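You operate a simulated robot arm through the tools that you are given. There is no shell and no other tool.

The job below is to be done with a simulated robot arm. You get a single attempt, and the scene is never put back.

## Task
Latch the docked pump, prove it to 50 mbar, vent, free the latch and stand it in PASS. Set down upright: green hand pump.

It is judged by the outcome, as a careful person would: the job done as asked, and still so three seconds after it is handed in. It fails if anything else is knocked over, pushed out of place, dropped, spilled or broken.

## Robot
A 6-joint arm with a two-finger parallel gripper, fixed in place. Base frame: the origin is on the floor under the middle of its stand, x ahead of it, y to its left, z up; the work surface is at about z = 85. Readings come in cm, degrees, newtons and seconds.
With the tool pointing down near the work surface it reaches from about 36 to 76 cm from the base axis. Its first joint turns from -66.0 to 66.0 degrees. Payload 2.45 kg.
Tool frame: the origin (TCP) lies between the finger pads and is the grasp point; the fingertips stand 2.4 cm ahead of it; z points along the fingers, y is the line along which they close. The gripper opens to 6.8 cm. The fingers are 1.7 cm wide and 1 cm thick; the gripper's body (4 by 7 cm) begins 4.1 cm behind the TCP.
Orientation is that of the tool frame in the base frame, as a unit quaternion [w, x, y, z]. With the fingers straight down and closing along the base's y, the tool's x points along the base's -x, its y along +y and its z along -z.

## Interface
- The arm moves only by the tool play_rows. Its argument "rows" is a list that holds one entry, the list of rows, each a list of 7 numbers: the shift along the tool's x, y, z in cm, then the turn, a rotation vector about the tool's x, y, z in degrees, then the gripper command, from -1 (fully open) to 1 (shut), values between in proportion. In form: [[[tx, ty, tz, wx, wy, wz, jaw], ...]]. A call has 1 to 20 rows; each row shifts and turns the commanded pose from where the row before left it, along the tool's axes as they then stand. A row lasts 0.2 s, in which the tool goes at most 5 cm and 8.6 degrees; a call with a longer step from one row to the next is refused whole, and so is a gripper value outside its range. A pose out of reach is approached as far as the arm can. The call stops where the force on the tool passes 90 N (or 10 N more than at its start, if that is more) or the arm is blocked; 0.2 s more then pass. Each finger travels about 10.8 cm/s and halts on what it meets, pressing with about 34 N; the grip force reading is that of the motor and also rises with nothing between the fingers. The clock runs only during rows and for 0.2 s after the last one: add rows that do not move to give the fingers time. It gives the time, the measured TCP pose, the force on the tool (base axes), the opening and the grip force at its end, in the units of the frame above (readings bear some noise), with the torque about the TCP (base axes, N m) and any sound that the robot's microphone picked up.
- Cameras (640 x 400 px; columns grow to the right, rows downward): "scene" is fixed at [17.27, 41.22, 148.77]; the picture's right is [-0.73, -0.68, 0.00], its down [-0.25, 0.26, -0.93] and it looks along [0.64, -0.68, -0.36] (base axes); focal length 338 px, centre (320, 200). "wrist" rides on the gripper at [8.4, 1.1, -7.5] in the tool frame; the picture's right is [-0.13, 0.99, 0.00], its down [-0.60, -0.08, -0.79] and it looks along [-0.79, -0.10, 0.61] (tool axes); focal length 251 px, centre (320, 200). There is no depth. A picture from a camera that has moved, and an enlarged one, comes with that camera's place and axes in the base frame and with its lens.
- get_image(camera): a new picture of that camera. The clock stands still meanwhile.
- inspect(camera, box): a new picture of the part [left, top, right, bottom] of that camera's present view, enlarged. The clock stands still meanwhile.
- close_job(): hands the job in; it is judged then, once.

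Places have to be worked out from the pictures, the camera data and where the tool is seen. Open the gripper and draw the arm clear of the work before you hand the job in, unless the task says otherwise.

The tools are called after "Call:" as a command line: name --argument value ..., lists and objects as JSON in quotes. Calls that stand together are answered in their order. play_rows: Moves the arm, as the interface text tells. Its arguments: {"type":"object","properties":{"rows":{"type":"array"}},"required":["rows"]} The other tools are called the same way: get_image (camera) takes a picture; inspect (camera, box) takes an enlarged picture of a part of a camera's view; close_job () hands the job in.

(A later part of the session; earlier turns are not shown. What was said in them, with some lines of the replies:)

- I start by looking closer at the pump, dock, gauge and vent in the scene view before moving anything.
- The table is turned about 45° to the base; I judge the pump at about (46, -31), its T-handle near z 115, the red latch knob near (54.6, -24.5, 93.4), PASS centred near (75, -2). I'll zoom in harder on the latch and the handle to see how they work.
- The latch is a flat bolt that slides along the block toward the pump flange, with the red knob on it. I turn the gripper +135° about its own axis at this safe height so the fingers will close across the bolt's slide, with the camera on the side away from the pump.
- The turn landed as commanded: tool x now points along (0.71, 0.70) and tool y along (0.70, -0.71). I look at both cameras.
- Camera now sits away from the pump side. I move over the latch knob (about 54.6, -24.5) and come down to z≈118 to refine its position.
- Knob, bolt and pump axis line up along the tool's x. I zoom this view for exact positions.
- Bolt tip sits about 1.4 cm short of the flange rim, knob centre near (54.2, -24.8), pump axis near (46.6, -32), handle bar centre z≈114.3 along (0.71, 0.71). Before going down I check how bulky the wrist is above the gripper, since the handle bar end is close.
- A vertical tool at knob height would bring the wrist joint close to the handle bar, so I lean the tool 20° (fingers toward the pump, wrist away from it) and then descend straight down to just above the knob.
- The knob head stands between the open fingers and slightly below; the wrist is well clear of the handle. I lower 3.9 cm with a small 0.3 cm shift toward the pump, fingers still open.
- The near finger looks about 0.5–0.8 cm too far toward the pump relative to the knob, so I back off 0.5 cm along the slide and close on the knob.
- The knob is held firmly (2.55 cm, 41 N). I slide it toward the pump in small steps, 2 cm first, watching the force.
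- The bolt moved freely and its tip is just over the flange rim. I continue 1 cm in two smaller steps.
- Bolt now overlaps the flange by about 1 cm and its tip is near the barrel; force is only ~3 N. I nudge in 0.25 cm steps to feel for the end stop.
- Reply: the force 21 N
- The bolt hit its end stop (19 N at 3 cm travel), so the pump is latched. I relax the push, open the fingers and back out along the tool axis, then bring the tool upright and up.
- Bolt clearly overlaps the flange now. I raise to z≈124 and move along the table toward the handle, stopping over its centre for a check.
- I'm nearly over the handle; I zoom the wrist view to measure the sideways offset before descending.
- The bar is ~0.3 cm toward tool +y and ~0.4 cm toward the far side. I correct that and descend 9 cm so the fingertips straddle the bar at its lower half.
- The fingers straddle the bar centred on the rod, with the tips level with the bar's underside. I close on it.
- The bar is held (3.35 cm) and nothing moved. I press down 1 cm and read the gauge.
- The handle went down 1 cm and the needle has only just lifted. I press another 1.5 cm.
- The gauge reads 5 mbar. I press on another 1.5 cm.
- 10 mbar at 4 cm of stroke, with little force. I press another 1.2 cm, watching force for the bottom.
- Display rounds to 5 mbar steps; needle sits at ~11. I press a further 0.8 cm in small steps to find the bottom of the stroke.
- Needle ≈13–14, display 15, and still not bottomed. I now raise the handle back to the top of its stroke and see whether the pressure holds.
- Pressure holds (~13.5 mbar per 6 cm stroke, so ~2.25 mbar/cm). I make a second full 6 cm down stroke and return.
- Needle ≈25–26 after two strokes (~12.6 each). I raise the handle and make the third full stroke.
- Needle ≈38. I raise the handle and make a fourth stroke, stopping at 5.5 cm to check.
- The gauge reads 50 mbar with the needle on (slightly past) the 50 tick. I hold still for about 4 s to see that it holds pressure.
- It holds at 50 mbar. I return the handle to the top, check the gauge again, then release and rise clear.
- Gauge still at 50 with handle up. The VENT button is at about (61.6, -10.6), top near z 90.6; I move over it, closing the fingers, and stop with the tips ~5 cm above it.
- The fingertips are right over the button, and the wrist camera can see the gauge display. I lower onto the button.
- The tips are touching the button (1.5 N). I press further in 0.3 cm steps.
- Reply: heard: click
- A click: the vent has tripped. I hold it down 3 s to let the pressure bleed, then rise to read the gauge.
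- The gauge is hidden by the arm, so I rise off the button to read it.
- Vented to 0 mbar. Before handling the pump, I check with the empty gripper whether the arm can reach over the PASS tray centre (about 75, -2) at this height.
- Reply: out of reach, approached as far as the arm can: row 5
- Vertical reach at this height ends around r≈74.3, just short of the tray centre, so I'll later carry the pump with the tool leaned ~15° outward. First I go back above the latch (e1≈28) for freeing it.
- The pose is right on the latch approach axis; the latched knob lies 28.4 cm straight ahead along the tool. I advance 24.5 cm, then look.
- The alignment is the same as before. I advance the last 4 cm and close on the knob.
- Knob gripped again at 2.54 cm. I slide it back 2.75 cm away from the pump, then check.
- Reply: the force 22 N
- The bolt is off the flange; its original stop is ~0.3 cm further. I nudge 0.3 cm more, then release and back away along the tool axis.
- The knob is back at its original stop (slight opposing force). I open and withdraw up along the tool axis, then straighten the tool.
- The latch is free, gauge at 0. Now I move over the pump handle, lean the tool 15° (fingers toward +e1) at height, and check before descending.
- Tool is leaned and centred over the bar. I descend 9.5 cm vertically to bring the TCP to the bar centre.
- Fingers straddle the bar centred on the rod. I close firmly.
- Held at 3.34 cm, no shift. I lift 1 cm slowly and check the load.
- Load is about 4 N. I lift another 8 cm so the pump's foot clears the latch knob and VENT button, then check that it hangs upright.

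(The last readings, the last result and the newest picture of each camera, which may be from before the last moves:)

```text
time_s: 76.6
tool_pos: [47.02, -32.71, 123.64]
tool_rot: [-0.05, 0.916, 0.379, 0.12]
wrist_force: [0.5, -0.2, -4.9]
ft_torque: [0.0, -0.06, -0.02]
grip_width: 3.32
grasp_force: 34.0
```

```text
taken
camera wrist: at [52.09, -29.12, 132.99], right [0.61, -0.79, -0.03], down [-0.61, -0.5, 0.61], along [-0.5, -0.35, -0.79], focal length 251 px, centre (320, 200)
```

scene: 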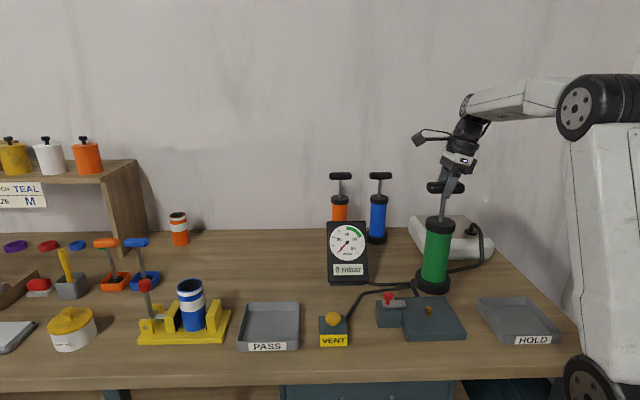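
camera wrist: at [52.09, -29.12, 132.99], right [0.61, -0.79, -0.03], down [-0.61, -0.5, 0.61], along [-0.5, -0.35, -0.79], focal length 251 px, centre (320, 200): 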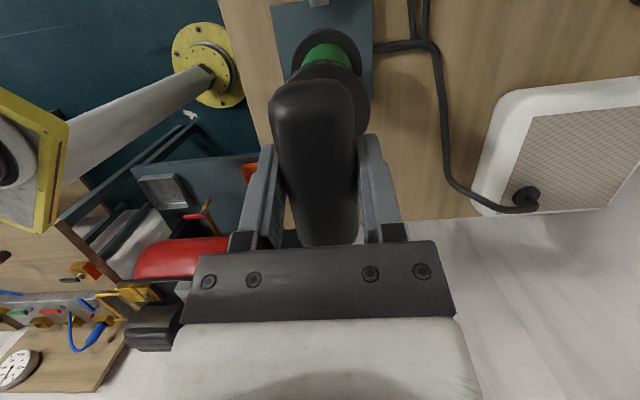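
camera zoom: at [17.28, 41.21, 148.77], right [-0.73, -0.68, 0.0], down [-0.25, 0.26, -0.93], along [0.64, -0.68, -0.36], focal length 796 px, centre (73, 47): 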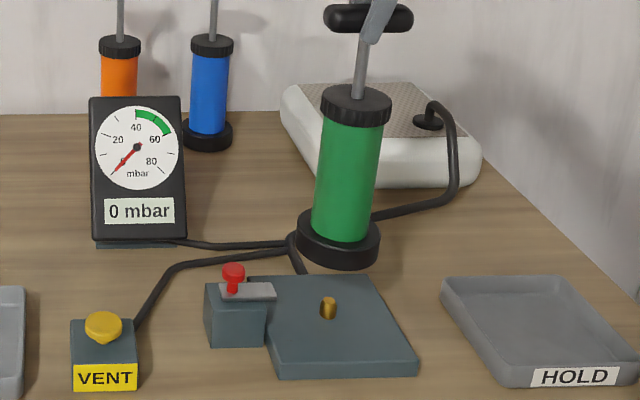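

The pump lifted cleanly off its nipple and hangs upright (≈5 N). I raise 2 cm more and carry it smoothly along the table toward PASS, 28 cm in this move.

Call:
play_rows --rows '[[[0.259, 0, -0.966, 0, 0, 0, 1], [0.259, 0, -0.966, 0, 0, 0, 1], [0.483, 0, 0.129, 0, 0, 0, 1], [0.966, 0, 0.259, 0, 0, 0, 1], [1.449, 0, 0.388, 0, 0, 0, 1], [1.932, -0.12, 0.518, 0, 0, 0, 1], [1.932, -0.12, 0.518, 0, 0, 0, 1], [1.932, -0.12, 0.518, 0, 0, 0, 1], [1.932, -0.12, 0.518, 0, 0, 0, 1], [1.932, -0.12, 0.518, 0, 0, 0, 1], [1.932, -0.12, 0.518, 0, 0, 0, 1], [1.932, -0.12, 0.518, 0, 0, 0, 1], [1.932, -0.12, 0.518, 0, 0, 0, 1], [1.932, -0.12, 0.518, 0, 0, 0, 1], [1.932, -0.12, 0.518, 0, 0, 0, 1], [1.932, -0.12, 0.518, 0, 0, 0, 1], [1.449, 0, 0.388, 0, 0, 0, 1], [0.966, 0, 0.259, 0, 0, 0, 1], [0.483, 0, 0.129, 0, 0, 0, 1], [0, 0, 0, 0, 0, 0, 1]]]'

Call:
get_image --camera "scene"

Call:
get_image --camera "wrist"

```text
time_s: 80.8
tool_pos: [65.91, -11.76, 125.51]
tool_rot: [-0.05, 0.916, 0.38, 0.12]
wrist_force: [0.0, -0.6, -3.2]
ft_torque: [0.0, 0.0, -0.01]
grip_width: 3.32
grasp_force: 34.6
```

```text
taken
```

scene: 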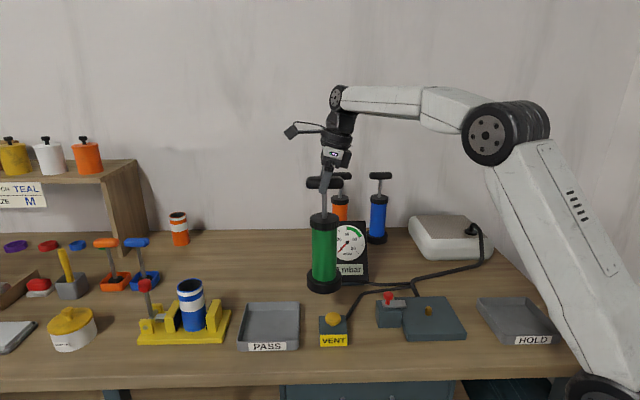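

```text
taken
camera wrist: at [70.99, -8.28, 134.96], right [0.61, -0.79, -0.03], down [-0.61, -0.5, 0.61], along [-0.5, -0.35, -0.79], focal length 251 px, centre (320, 200)
```

wrist: 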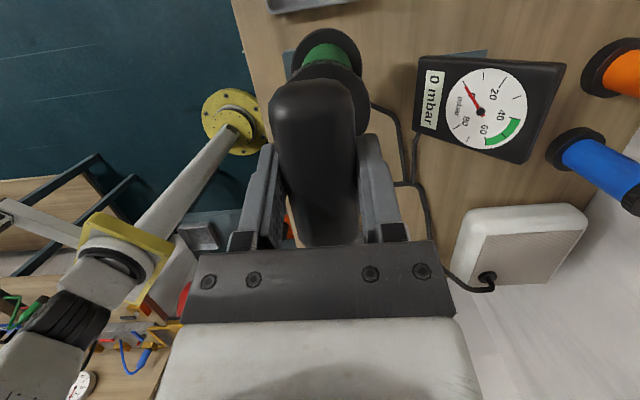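

Carry is steady and the pump hangs vertically. I continue to above the PASS centre (target about 74.6, -1.9), easing down to z≈120.6.

Call:
play_rows --rows '[[[0.58, 0, 0.155, 0, 0, 0, 1], [1.159, -0.1, 0.311, 0, 0, 0, 1], [1.449, -0.1, 0.389, 0, 0, 0, 1], [1.449, -0.1, 0.389, 0, 0, 0, 1], [1.268, -0.1, 1.065, 0, 0, 0, 1], [1.268, -0.1, 1.065, 0, 0, 0, 1], [1.268, -0.1, 1.065, 0, 0, 0, 1], [1.268, -0.1, 1.065, 0, 0, 0, 1], [0.978, -0.1, 0.987, 0, 0, 0, 1], [0.495, 0, 0.857, 0, 0, 0, 1], [0.205, 0, 0.78, 0, 0, 0, 1], [0, 0, 0, 0, 0, 0, 1], [0, 0, 0, 0, 0, 0, 1]]]'

Call:
inspect --camera "scene" --box '[200, 180, 360, 360]'

Call:
get_image --camera "wrist"

```text
time_s: 83.6
tool_pos: [74.49, -1.99, 120.57]
tool_rot: [-0.05, 0.916, 0.38, 0.121]
wrist_force: [-0.6, 0.0, -4.8]
ft_torque: [0.01, 0.01, 0.0]
grip_width: 3.32
grasp_force: 33.7
```

```text
2.22 times, centred on (280, 270) of scene
camera zoom: at [17.28, 41.22, 148.77], right [-0.73, -0.68, 0.0], down [-0.25, 0.26, -0.93], along [0.64, -0.68, -0.36], focal length 751 px, centre (409, 44)
```

zoom: 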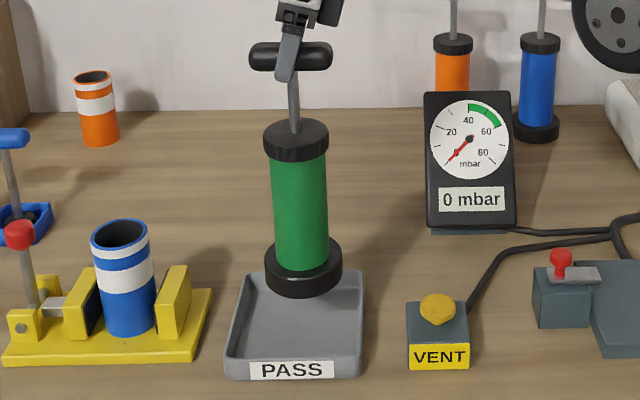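

```text
taken
camera wrist: at [79.61, 1.52, 130.0], right [0.61, -0.79, -0.03], down [-0.61, -0.5, 0.61], along [-0.5, -0.35, -0.79], focal length 251 px, centre (320, 200)
```

wrist: 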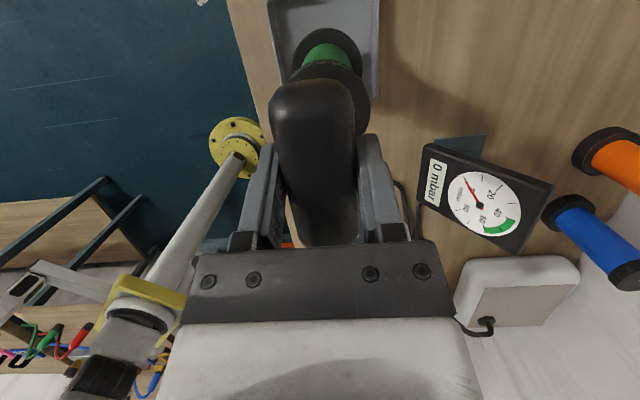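

The pump is over the tray with ~0.6 cm offset from centre, well inside the walls (foot radius ≈4.2, inner half-width ≈6.6). I descend 5.5 cm vertically.

Call:
play_rows --rows '[[[-0.13, 0, 0.483, 0, 0, 0, 1], [-0.259, 0, 0.966, 0, 0, 0, 1], [-0.259, 0, 0.966, 0, 0, 0, 1], [-0.259, 0, 0.966, 0, 0, 0, 1], [-0.259, 0, 0.966, 0, 0, 0, 1], [-0.13, 0, 0.483, 0, 0, 0, 1], [-0.13, 0, 0.483, 0, 0, 0, 1], [0, 0, 0, 0, 0, 0, 1]]]'

Call:
inspect --camera "scene" --box '[200, 180, 360, 360]'

```text
time_s: 85.4
tool_pos: [74.49, -2.11, 115.24]
tool_rot: [-0.05, 0.916, 0.38, 0.12]
wrist_force: [0.5, 0.1, -4.3]
ft_torque: [0.01, 0.0, -0.02]
grip_width: 3.34
grasp_force: 33.8
```

```text
2.22 times, centred on (280, 270) of scene
camera zoom: at [17.28, 41.22, 148.77], right [-0.73, -0.68, 0.0], down [-0.25, 0.26, -0.93], along [0.64, -0.68, -0.36], focal length 751 px, centre (409, 44)
```

zoom: 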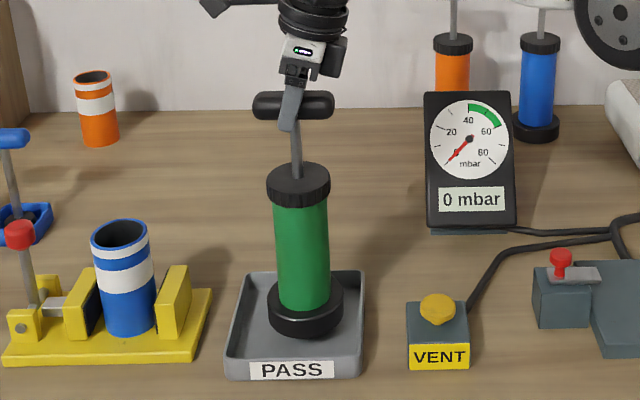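

Still hanging free (-4.3 N), foot inside the tray walls about 2 cm above the floor. I lower in 0.3 cm steps.

Call:
play_rows --rows '[[[-0.078, 0, 0.29, 0, 0, 0, 1], [-0.078, 0, 0.29, 0, 0, 0, 1], [-0.078, 0, 0.29, 0, 0, 0, 1], [-0.078, 0, 0.29, 0, 0, 0, 1], [0, 0, 0, 0, 0, 0, 1]]]'

Call:
inspect --camera "scene" --box '[230, 250, 330, 360]'

```text
time_s: 86.6
tool_pos: [74.63, -1.98, 114.01]
tool_rot: [-0.05, 0.916, 0.38, 0.121]
wrist_force: [-0.7, -0.4, -3.7]
ft_torque: [0.02, 0.01, -0.02]
grip_width: 3.33
grasp_force: 34.3
```

```text
3.64 times, centred on (280, 305) of scene
camera zoom: at [17.28, 41.22, 148.77], right [-0.73, -0.68, 0.0], down [-0.25, 0.26, -0.93], along [0.64, -0.68, -0.36], focal length 1229 px, centre (466, -182)
```

zoom: 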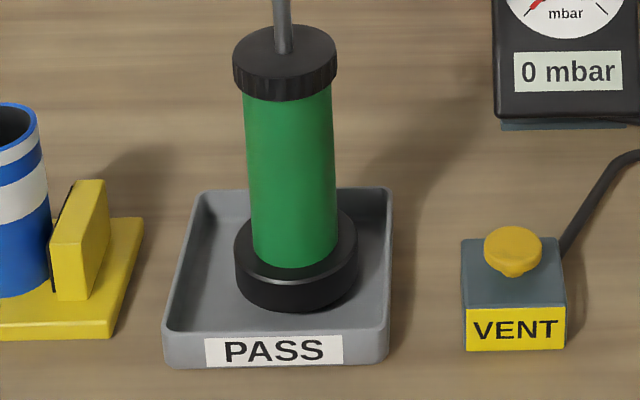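

Still free. Another 0.9 cm in small steps.

Call:
play_rows --rows '[[[-0.078, 0, 0.29, 0, 0, 0, 1], [-0.052, 0, 0.193, 0, 0, 0, 1], [-0.052, 0, 0.193, 0, 0, 0, 1], [0, 0, 0, 0, 0, 0, 1]]]'

Call:
inspect --camera "scene" --box '[230, 250, 330, 360]'

```text
time_s: 87.6
tool_pos: [74.52, -2.1, 113.23]
tool_rot: [-0.05, 0.916, 0.38, 0.12]
wrist_force: [0.4, -0.2, -4.9]
ft_torque: [0.01, 0.01, 0.0]
grip_width: 3.34
grasp_force: 33.9
```

```text
3.64 times, centred on (280, 305) of scene
camera zoom: at [17.28, 41.22, 148.77], right [-0.73, -0.68, 0.0], down [-0.25, 0.26, -0.93], along [0.64, -0.68, -0.36], focal length 1229 px, centre (466, -182)
```

zoom: 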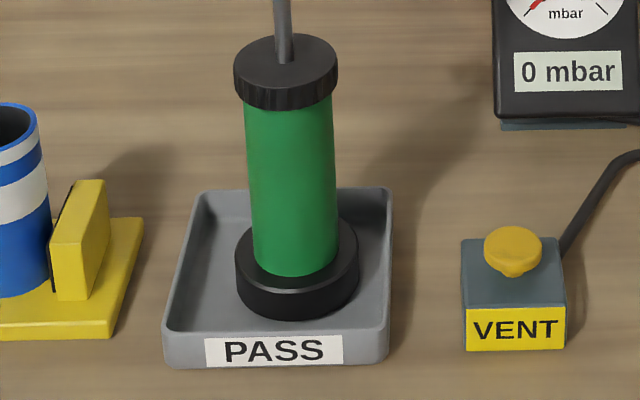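

Still hanging (-4.9 N); foot nearly at the floor. I go on in 0.2 cm steps.

Call:
play_rows --rows '[[[-0.052, 0, 0.193, 0, 0, 0, 1], [-0.052, 0, 0.193, 0, 0, 0, 1], [0, 0, 0, 0, 0, 0, 1]]]'

Call:
play_rows --rows '[[[-0.052, 0, 0.193, 0, 0, 0, 1], [0, 0, 0, 0, 0, 0, 1]]]'

Call:
inspect --camera "scene" --box '[230, 250, 330, 360]'

```text
time_s: 88.4
tool_pos: [74.53, -2.0, 112.99]
tool_rot: [-0.05, 0.916, 0.38, 0.121]
wrist_force: [-0.2, -0.2, -4.4]
ft_torque: [0.0, -0.01, 0.0]
grip_width: 3.31
grasp_force: 33.5
```

```text
time_s: 89.0
tool_pos: [74.52, -2.01, 112.77]
tool_rot: [-0.049, 0.916, 0.379, 0.121]
wrist_force: [-1.0, -0.1, 1.7]
ft_torque: [-0.25, 0.41, -0.02]
grip_width: 3.34
grasp_force: 34.1
```

```text
3.64 times, centred on (280, 305) of scene
camera zoom: at [17.26, 41.22, 148.77], right [-0.73, -0.68, 0.0], down [-0.25, 0.26, -0.93], along [0.64, -0.68, -0.36], focal length 1229 px, centre (466, -182)
```

zoom: 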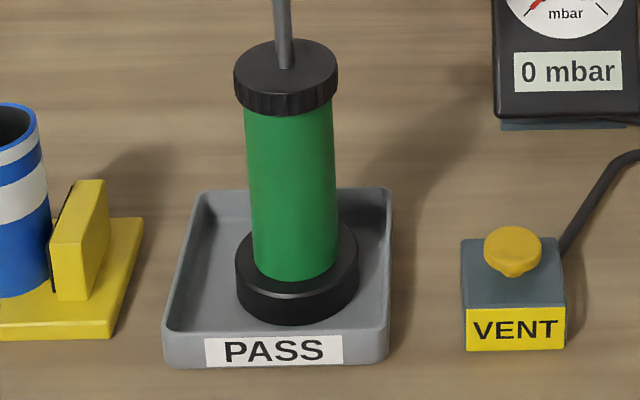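

The force flipped to +1.7 N: the pump is standing on the tray floor. I open the fingers and withdraw along the tool axis.

Call:
play_rows --rows '[[[0, 0, 0, 0, 0, 0, 0.3], [0, 0, 0, 0, 0, 0, -0.2], [0, 0, 0, 0, 0, 0, -0.6], [0, 0, 0, 0, 0, 0, -1], [0, 0, 0, 0, 0, 0, -1], [0, 0, 0, 0, 0, 0, -1]]]'

Call:
inspect --camera "scene" --box '[200, 180, 360, 360]'

Call:
get_image --camera "wrist"

```text
time_s: 90.4
tool_pos: [74.52, -1.95, 112.84]
tool_rot: [-0.05, 0.916, 0.379, 0.12]
wrist_force: [0.0, 0.1, 1.0]
ft_torque: [0.02, 0.01, 0.0]
grip_width: 6.82
grasp_force: 0.0
```

```text
2.22 times, centred on (280, 270) of scene
camera zoom: at [17.27, 41.22, 148.77], right [-0.73, -0.68, 0.0], down [-0.25, 0.26, -0.93], along [0.64, -0.68, -0.36], focal length 751 px, centre (409, 44)
```

zoom: 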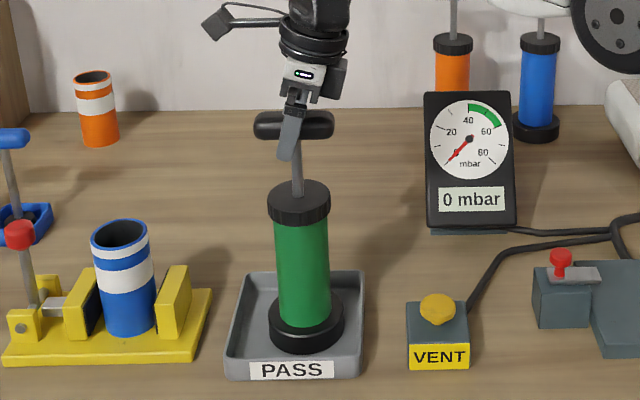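

```text
taken
camera wrist: at [79.62, 1.6, 122.15], right [0.61, -0.79, -0.03], down [-0.61, -0.5, 0.61], along [-0.5, -0.35, -0.79], focal length 251 px, centre (320, 200)
```

wrist: 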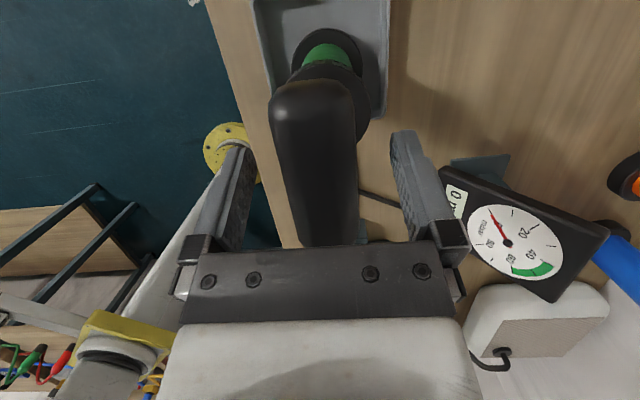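

The fingers are open with clearance on both sides of the bar and the pump stands upright in PASS. I back out upward along the tool axis, then draw the arm back.

Call:
play_rows --rows '[[[0, 0, -0.8, 0, 0, 0, -1], [0, 0, -1.5, 0, 0, 0, -1], [0, 0, -2, 0, 0, 0, -1], [0, 0, -3, 0, 0, 0, -1], [0, 0, -3, 0, 0, 0, -1], [0, 0, -3, 0, 0, 0, -1], [0, 0, 0, 0, 0, 0, -1]]]'

Call:
get_image --camera "scene"

```text
time_s: 92.0
tool_pos: [72.08, -4.61, 125.32]
tool_rot: [-0.05, 0.916, 0.378, 0.121]
wrist_force: [0.1, 0.0, -0.1]
ft_torque: [0.0, -0.02, 0.0]
grip_width: 6.8
grasp_force: 0.1
```

```text
taken
```

scene: 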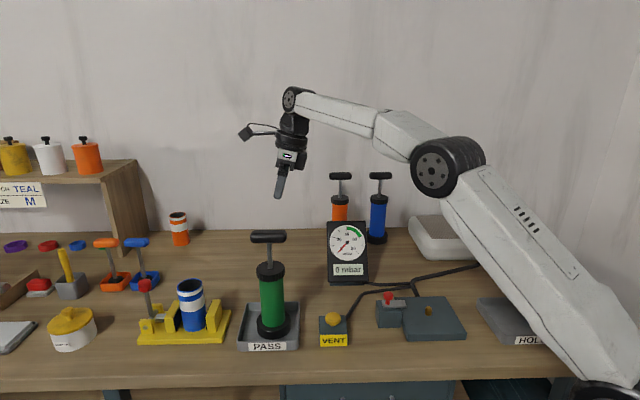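

The pump stands alone in PASS. I draw the arm well back from it and take final pictures.

Call:
play_rows --rows '[[[-2, 0, -1.5, 0, 0, 0, -1], [-3.4, 0, -1.5, 0, 0, 0, -1], [-3.4, 0, -1.5, 0, 0, 0, -1], [-3.4, 0, -1.5, 0, 0, 0, -1], [-3.4, 0, -1.5, 0, 0, 0, -1], [-3.4, 0, -1.5, 0, 0, 0, -1], [-3.4, 0, -1.5, 0, 0, 0, -1], [0, 0, 0, 0, 0, 0, -1], [0, 0, 0, 0, 0, 0, -1]]]'

Call:
get_image --camera "scene"

Call:
inspect --camera "scene" --box '[200, 200, 360, 360]'

Call:
inspect --camera "scene" --box '[320, 210, 480, 350]'

```text
time_s: 94.0
tool_pos: [55.08, -21.83, 129.99]
tool_rot: [-0.05, 0.916, 0.379, 0.121]
wrist_force: [-0.4, 0.0, -0.2]
ft_torque: [0.0, -0.01, -0.02]
grip_width: 6.78
grasp_force: 0.1
```

```text
taken
```

scene: 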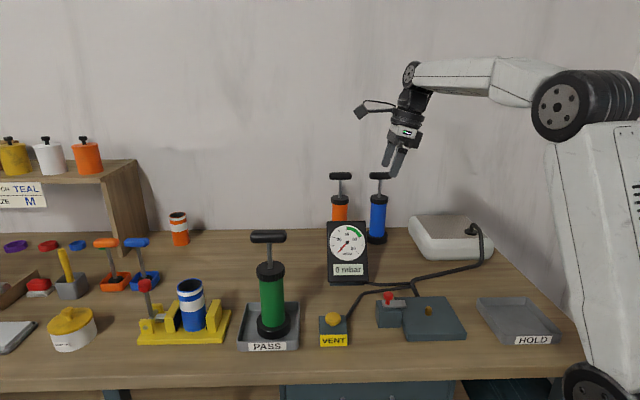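

```text
2.50 times, centred on (280, 280) of scene
camera zoom: at [17.27, 41.22, 148.77], right [-0.73, -0.68, 0.0], down [-0.25, 0.26, -0.93], along [0.64, -0.68, -0.36], focal length 845 px, centre (420, 0)
```

zoom: 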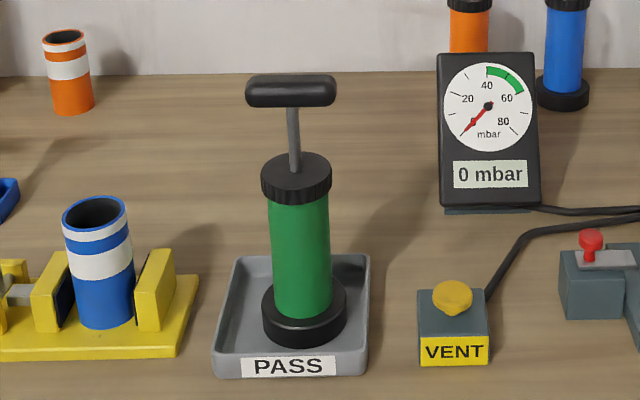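

```text
2.86 times, centred on (400, 280) of scene
camera zoom: at [17.27, 41.22, 148.77], right [-0.73, -0.68, 0.0], down [-0.25, 0.26, -0.93], along [0.64, -0.68, -0.36], focal length 966 px, centre (91, -29)
```

zoom: 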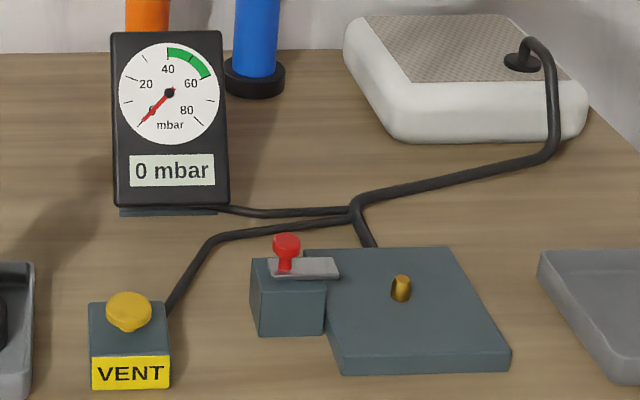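

The green pump stands upright in PASS, the latch is back, the gauge reads 0, nothing else has moved, and the arm is clear with the gripper open. I hand the job in.

Call:
close_job

```text
The job is handed in.
```

The green hand pump passed its 50 mbar test and is standing upright in PASS. The job is handed in, with the gripper open and the arm drawn clear.

- **Latch:** I slid the bolt about 3 cm over the pump's foot until it hit its end stop.
- **Test:** Four strokes brought the gauge to 50 mbar, and it held there for about 4 seconds with the handle down. It still read 50 after I raised the handle.
- **Vent:** I pressed the VENT button until it clicked and held it for 3 seconds. The gauge then read 0 mbar.
- **Free and place:** I slid the bolt back to its original stop, then lifted the pump by its handle and carried it to PASS. It sits about half a centimetre off the tray's centre, well inside the walls.

In the final pictures nothing else on the bench had moved or fallen.
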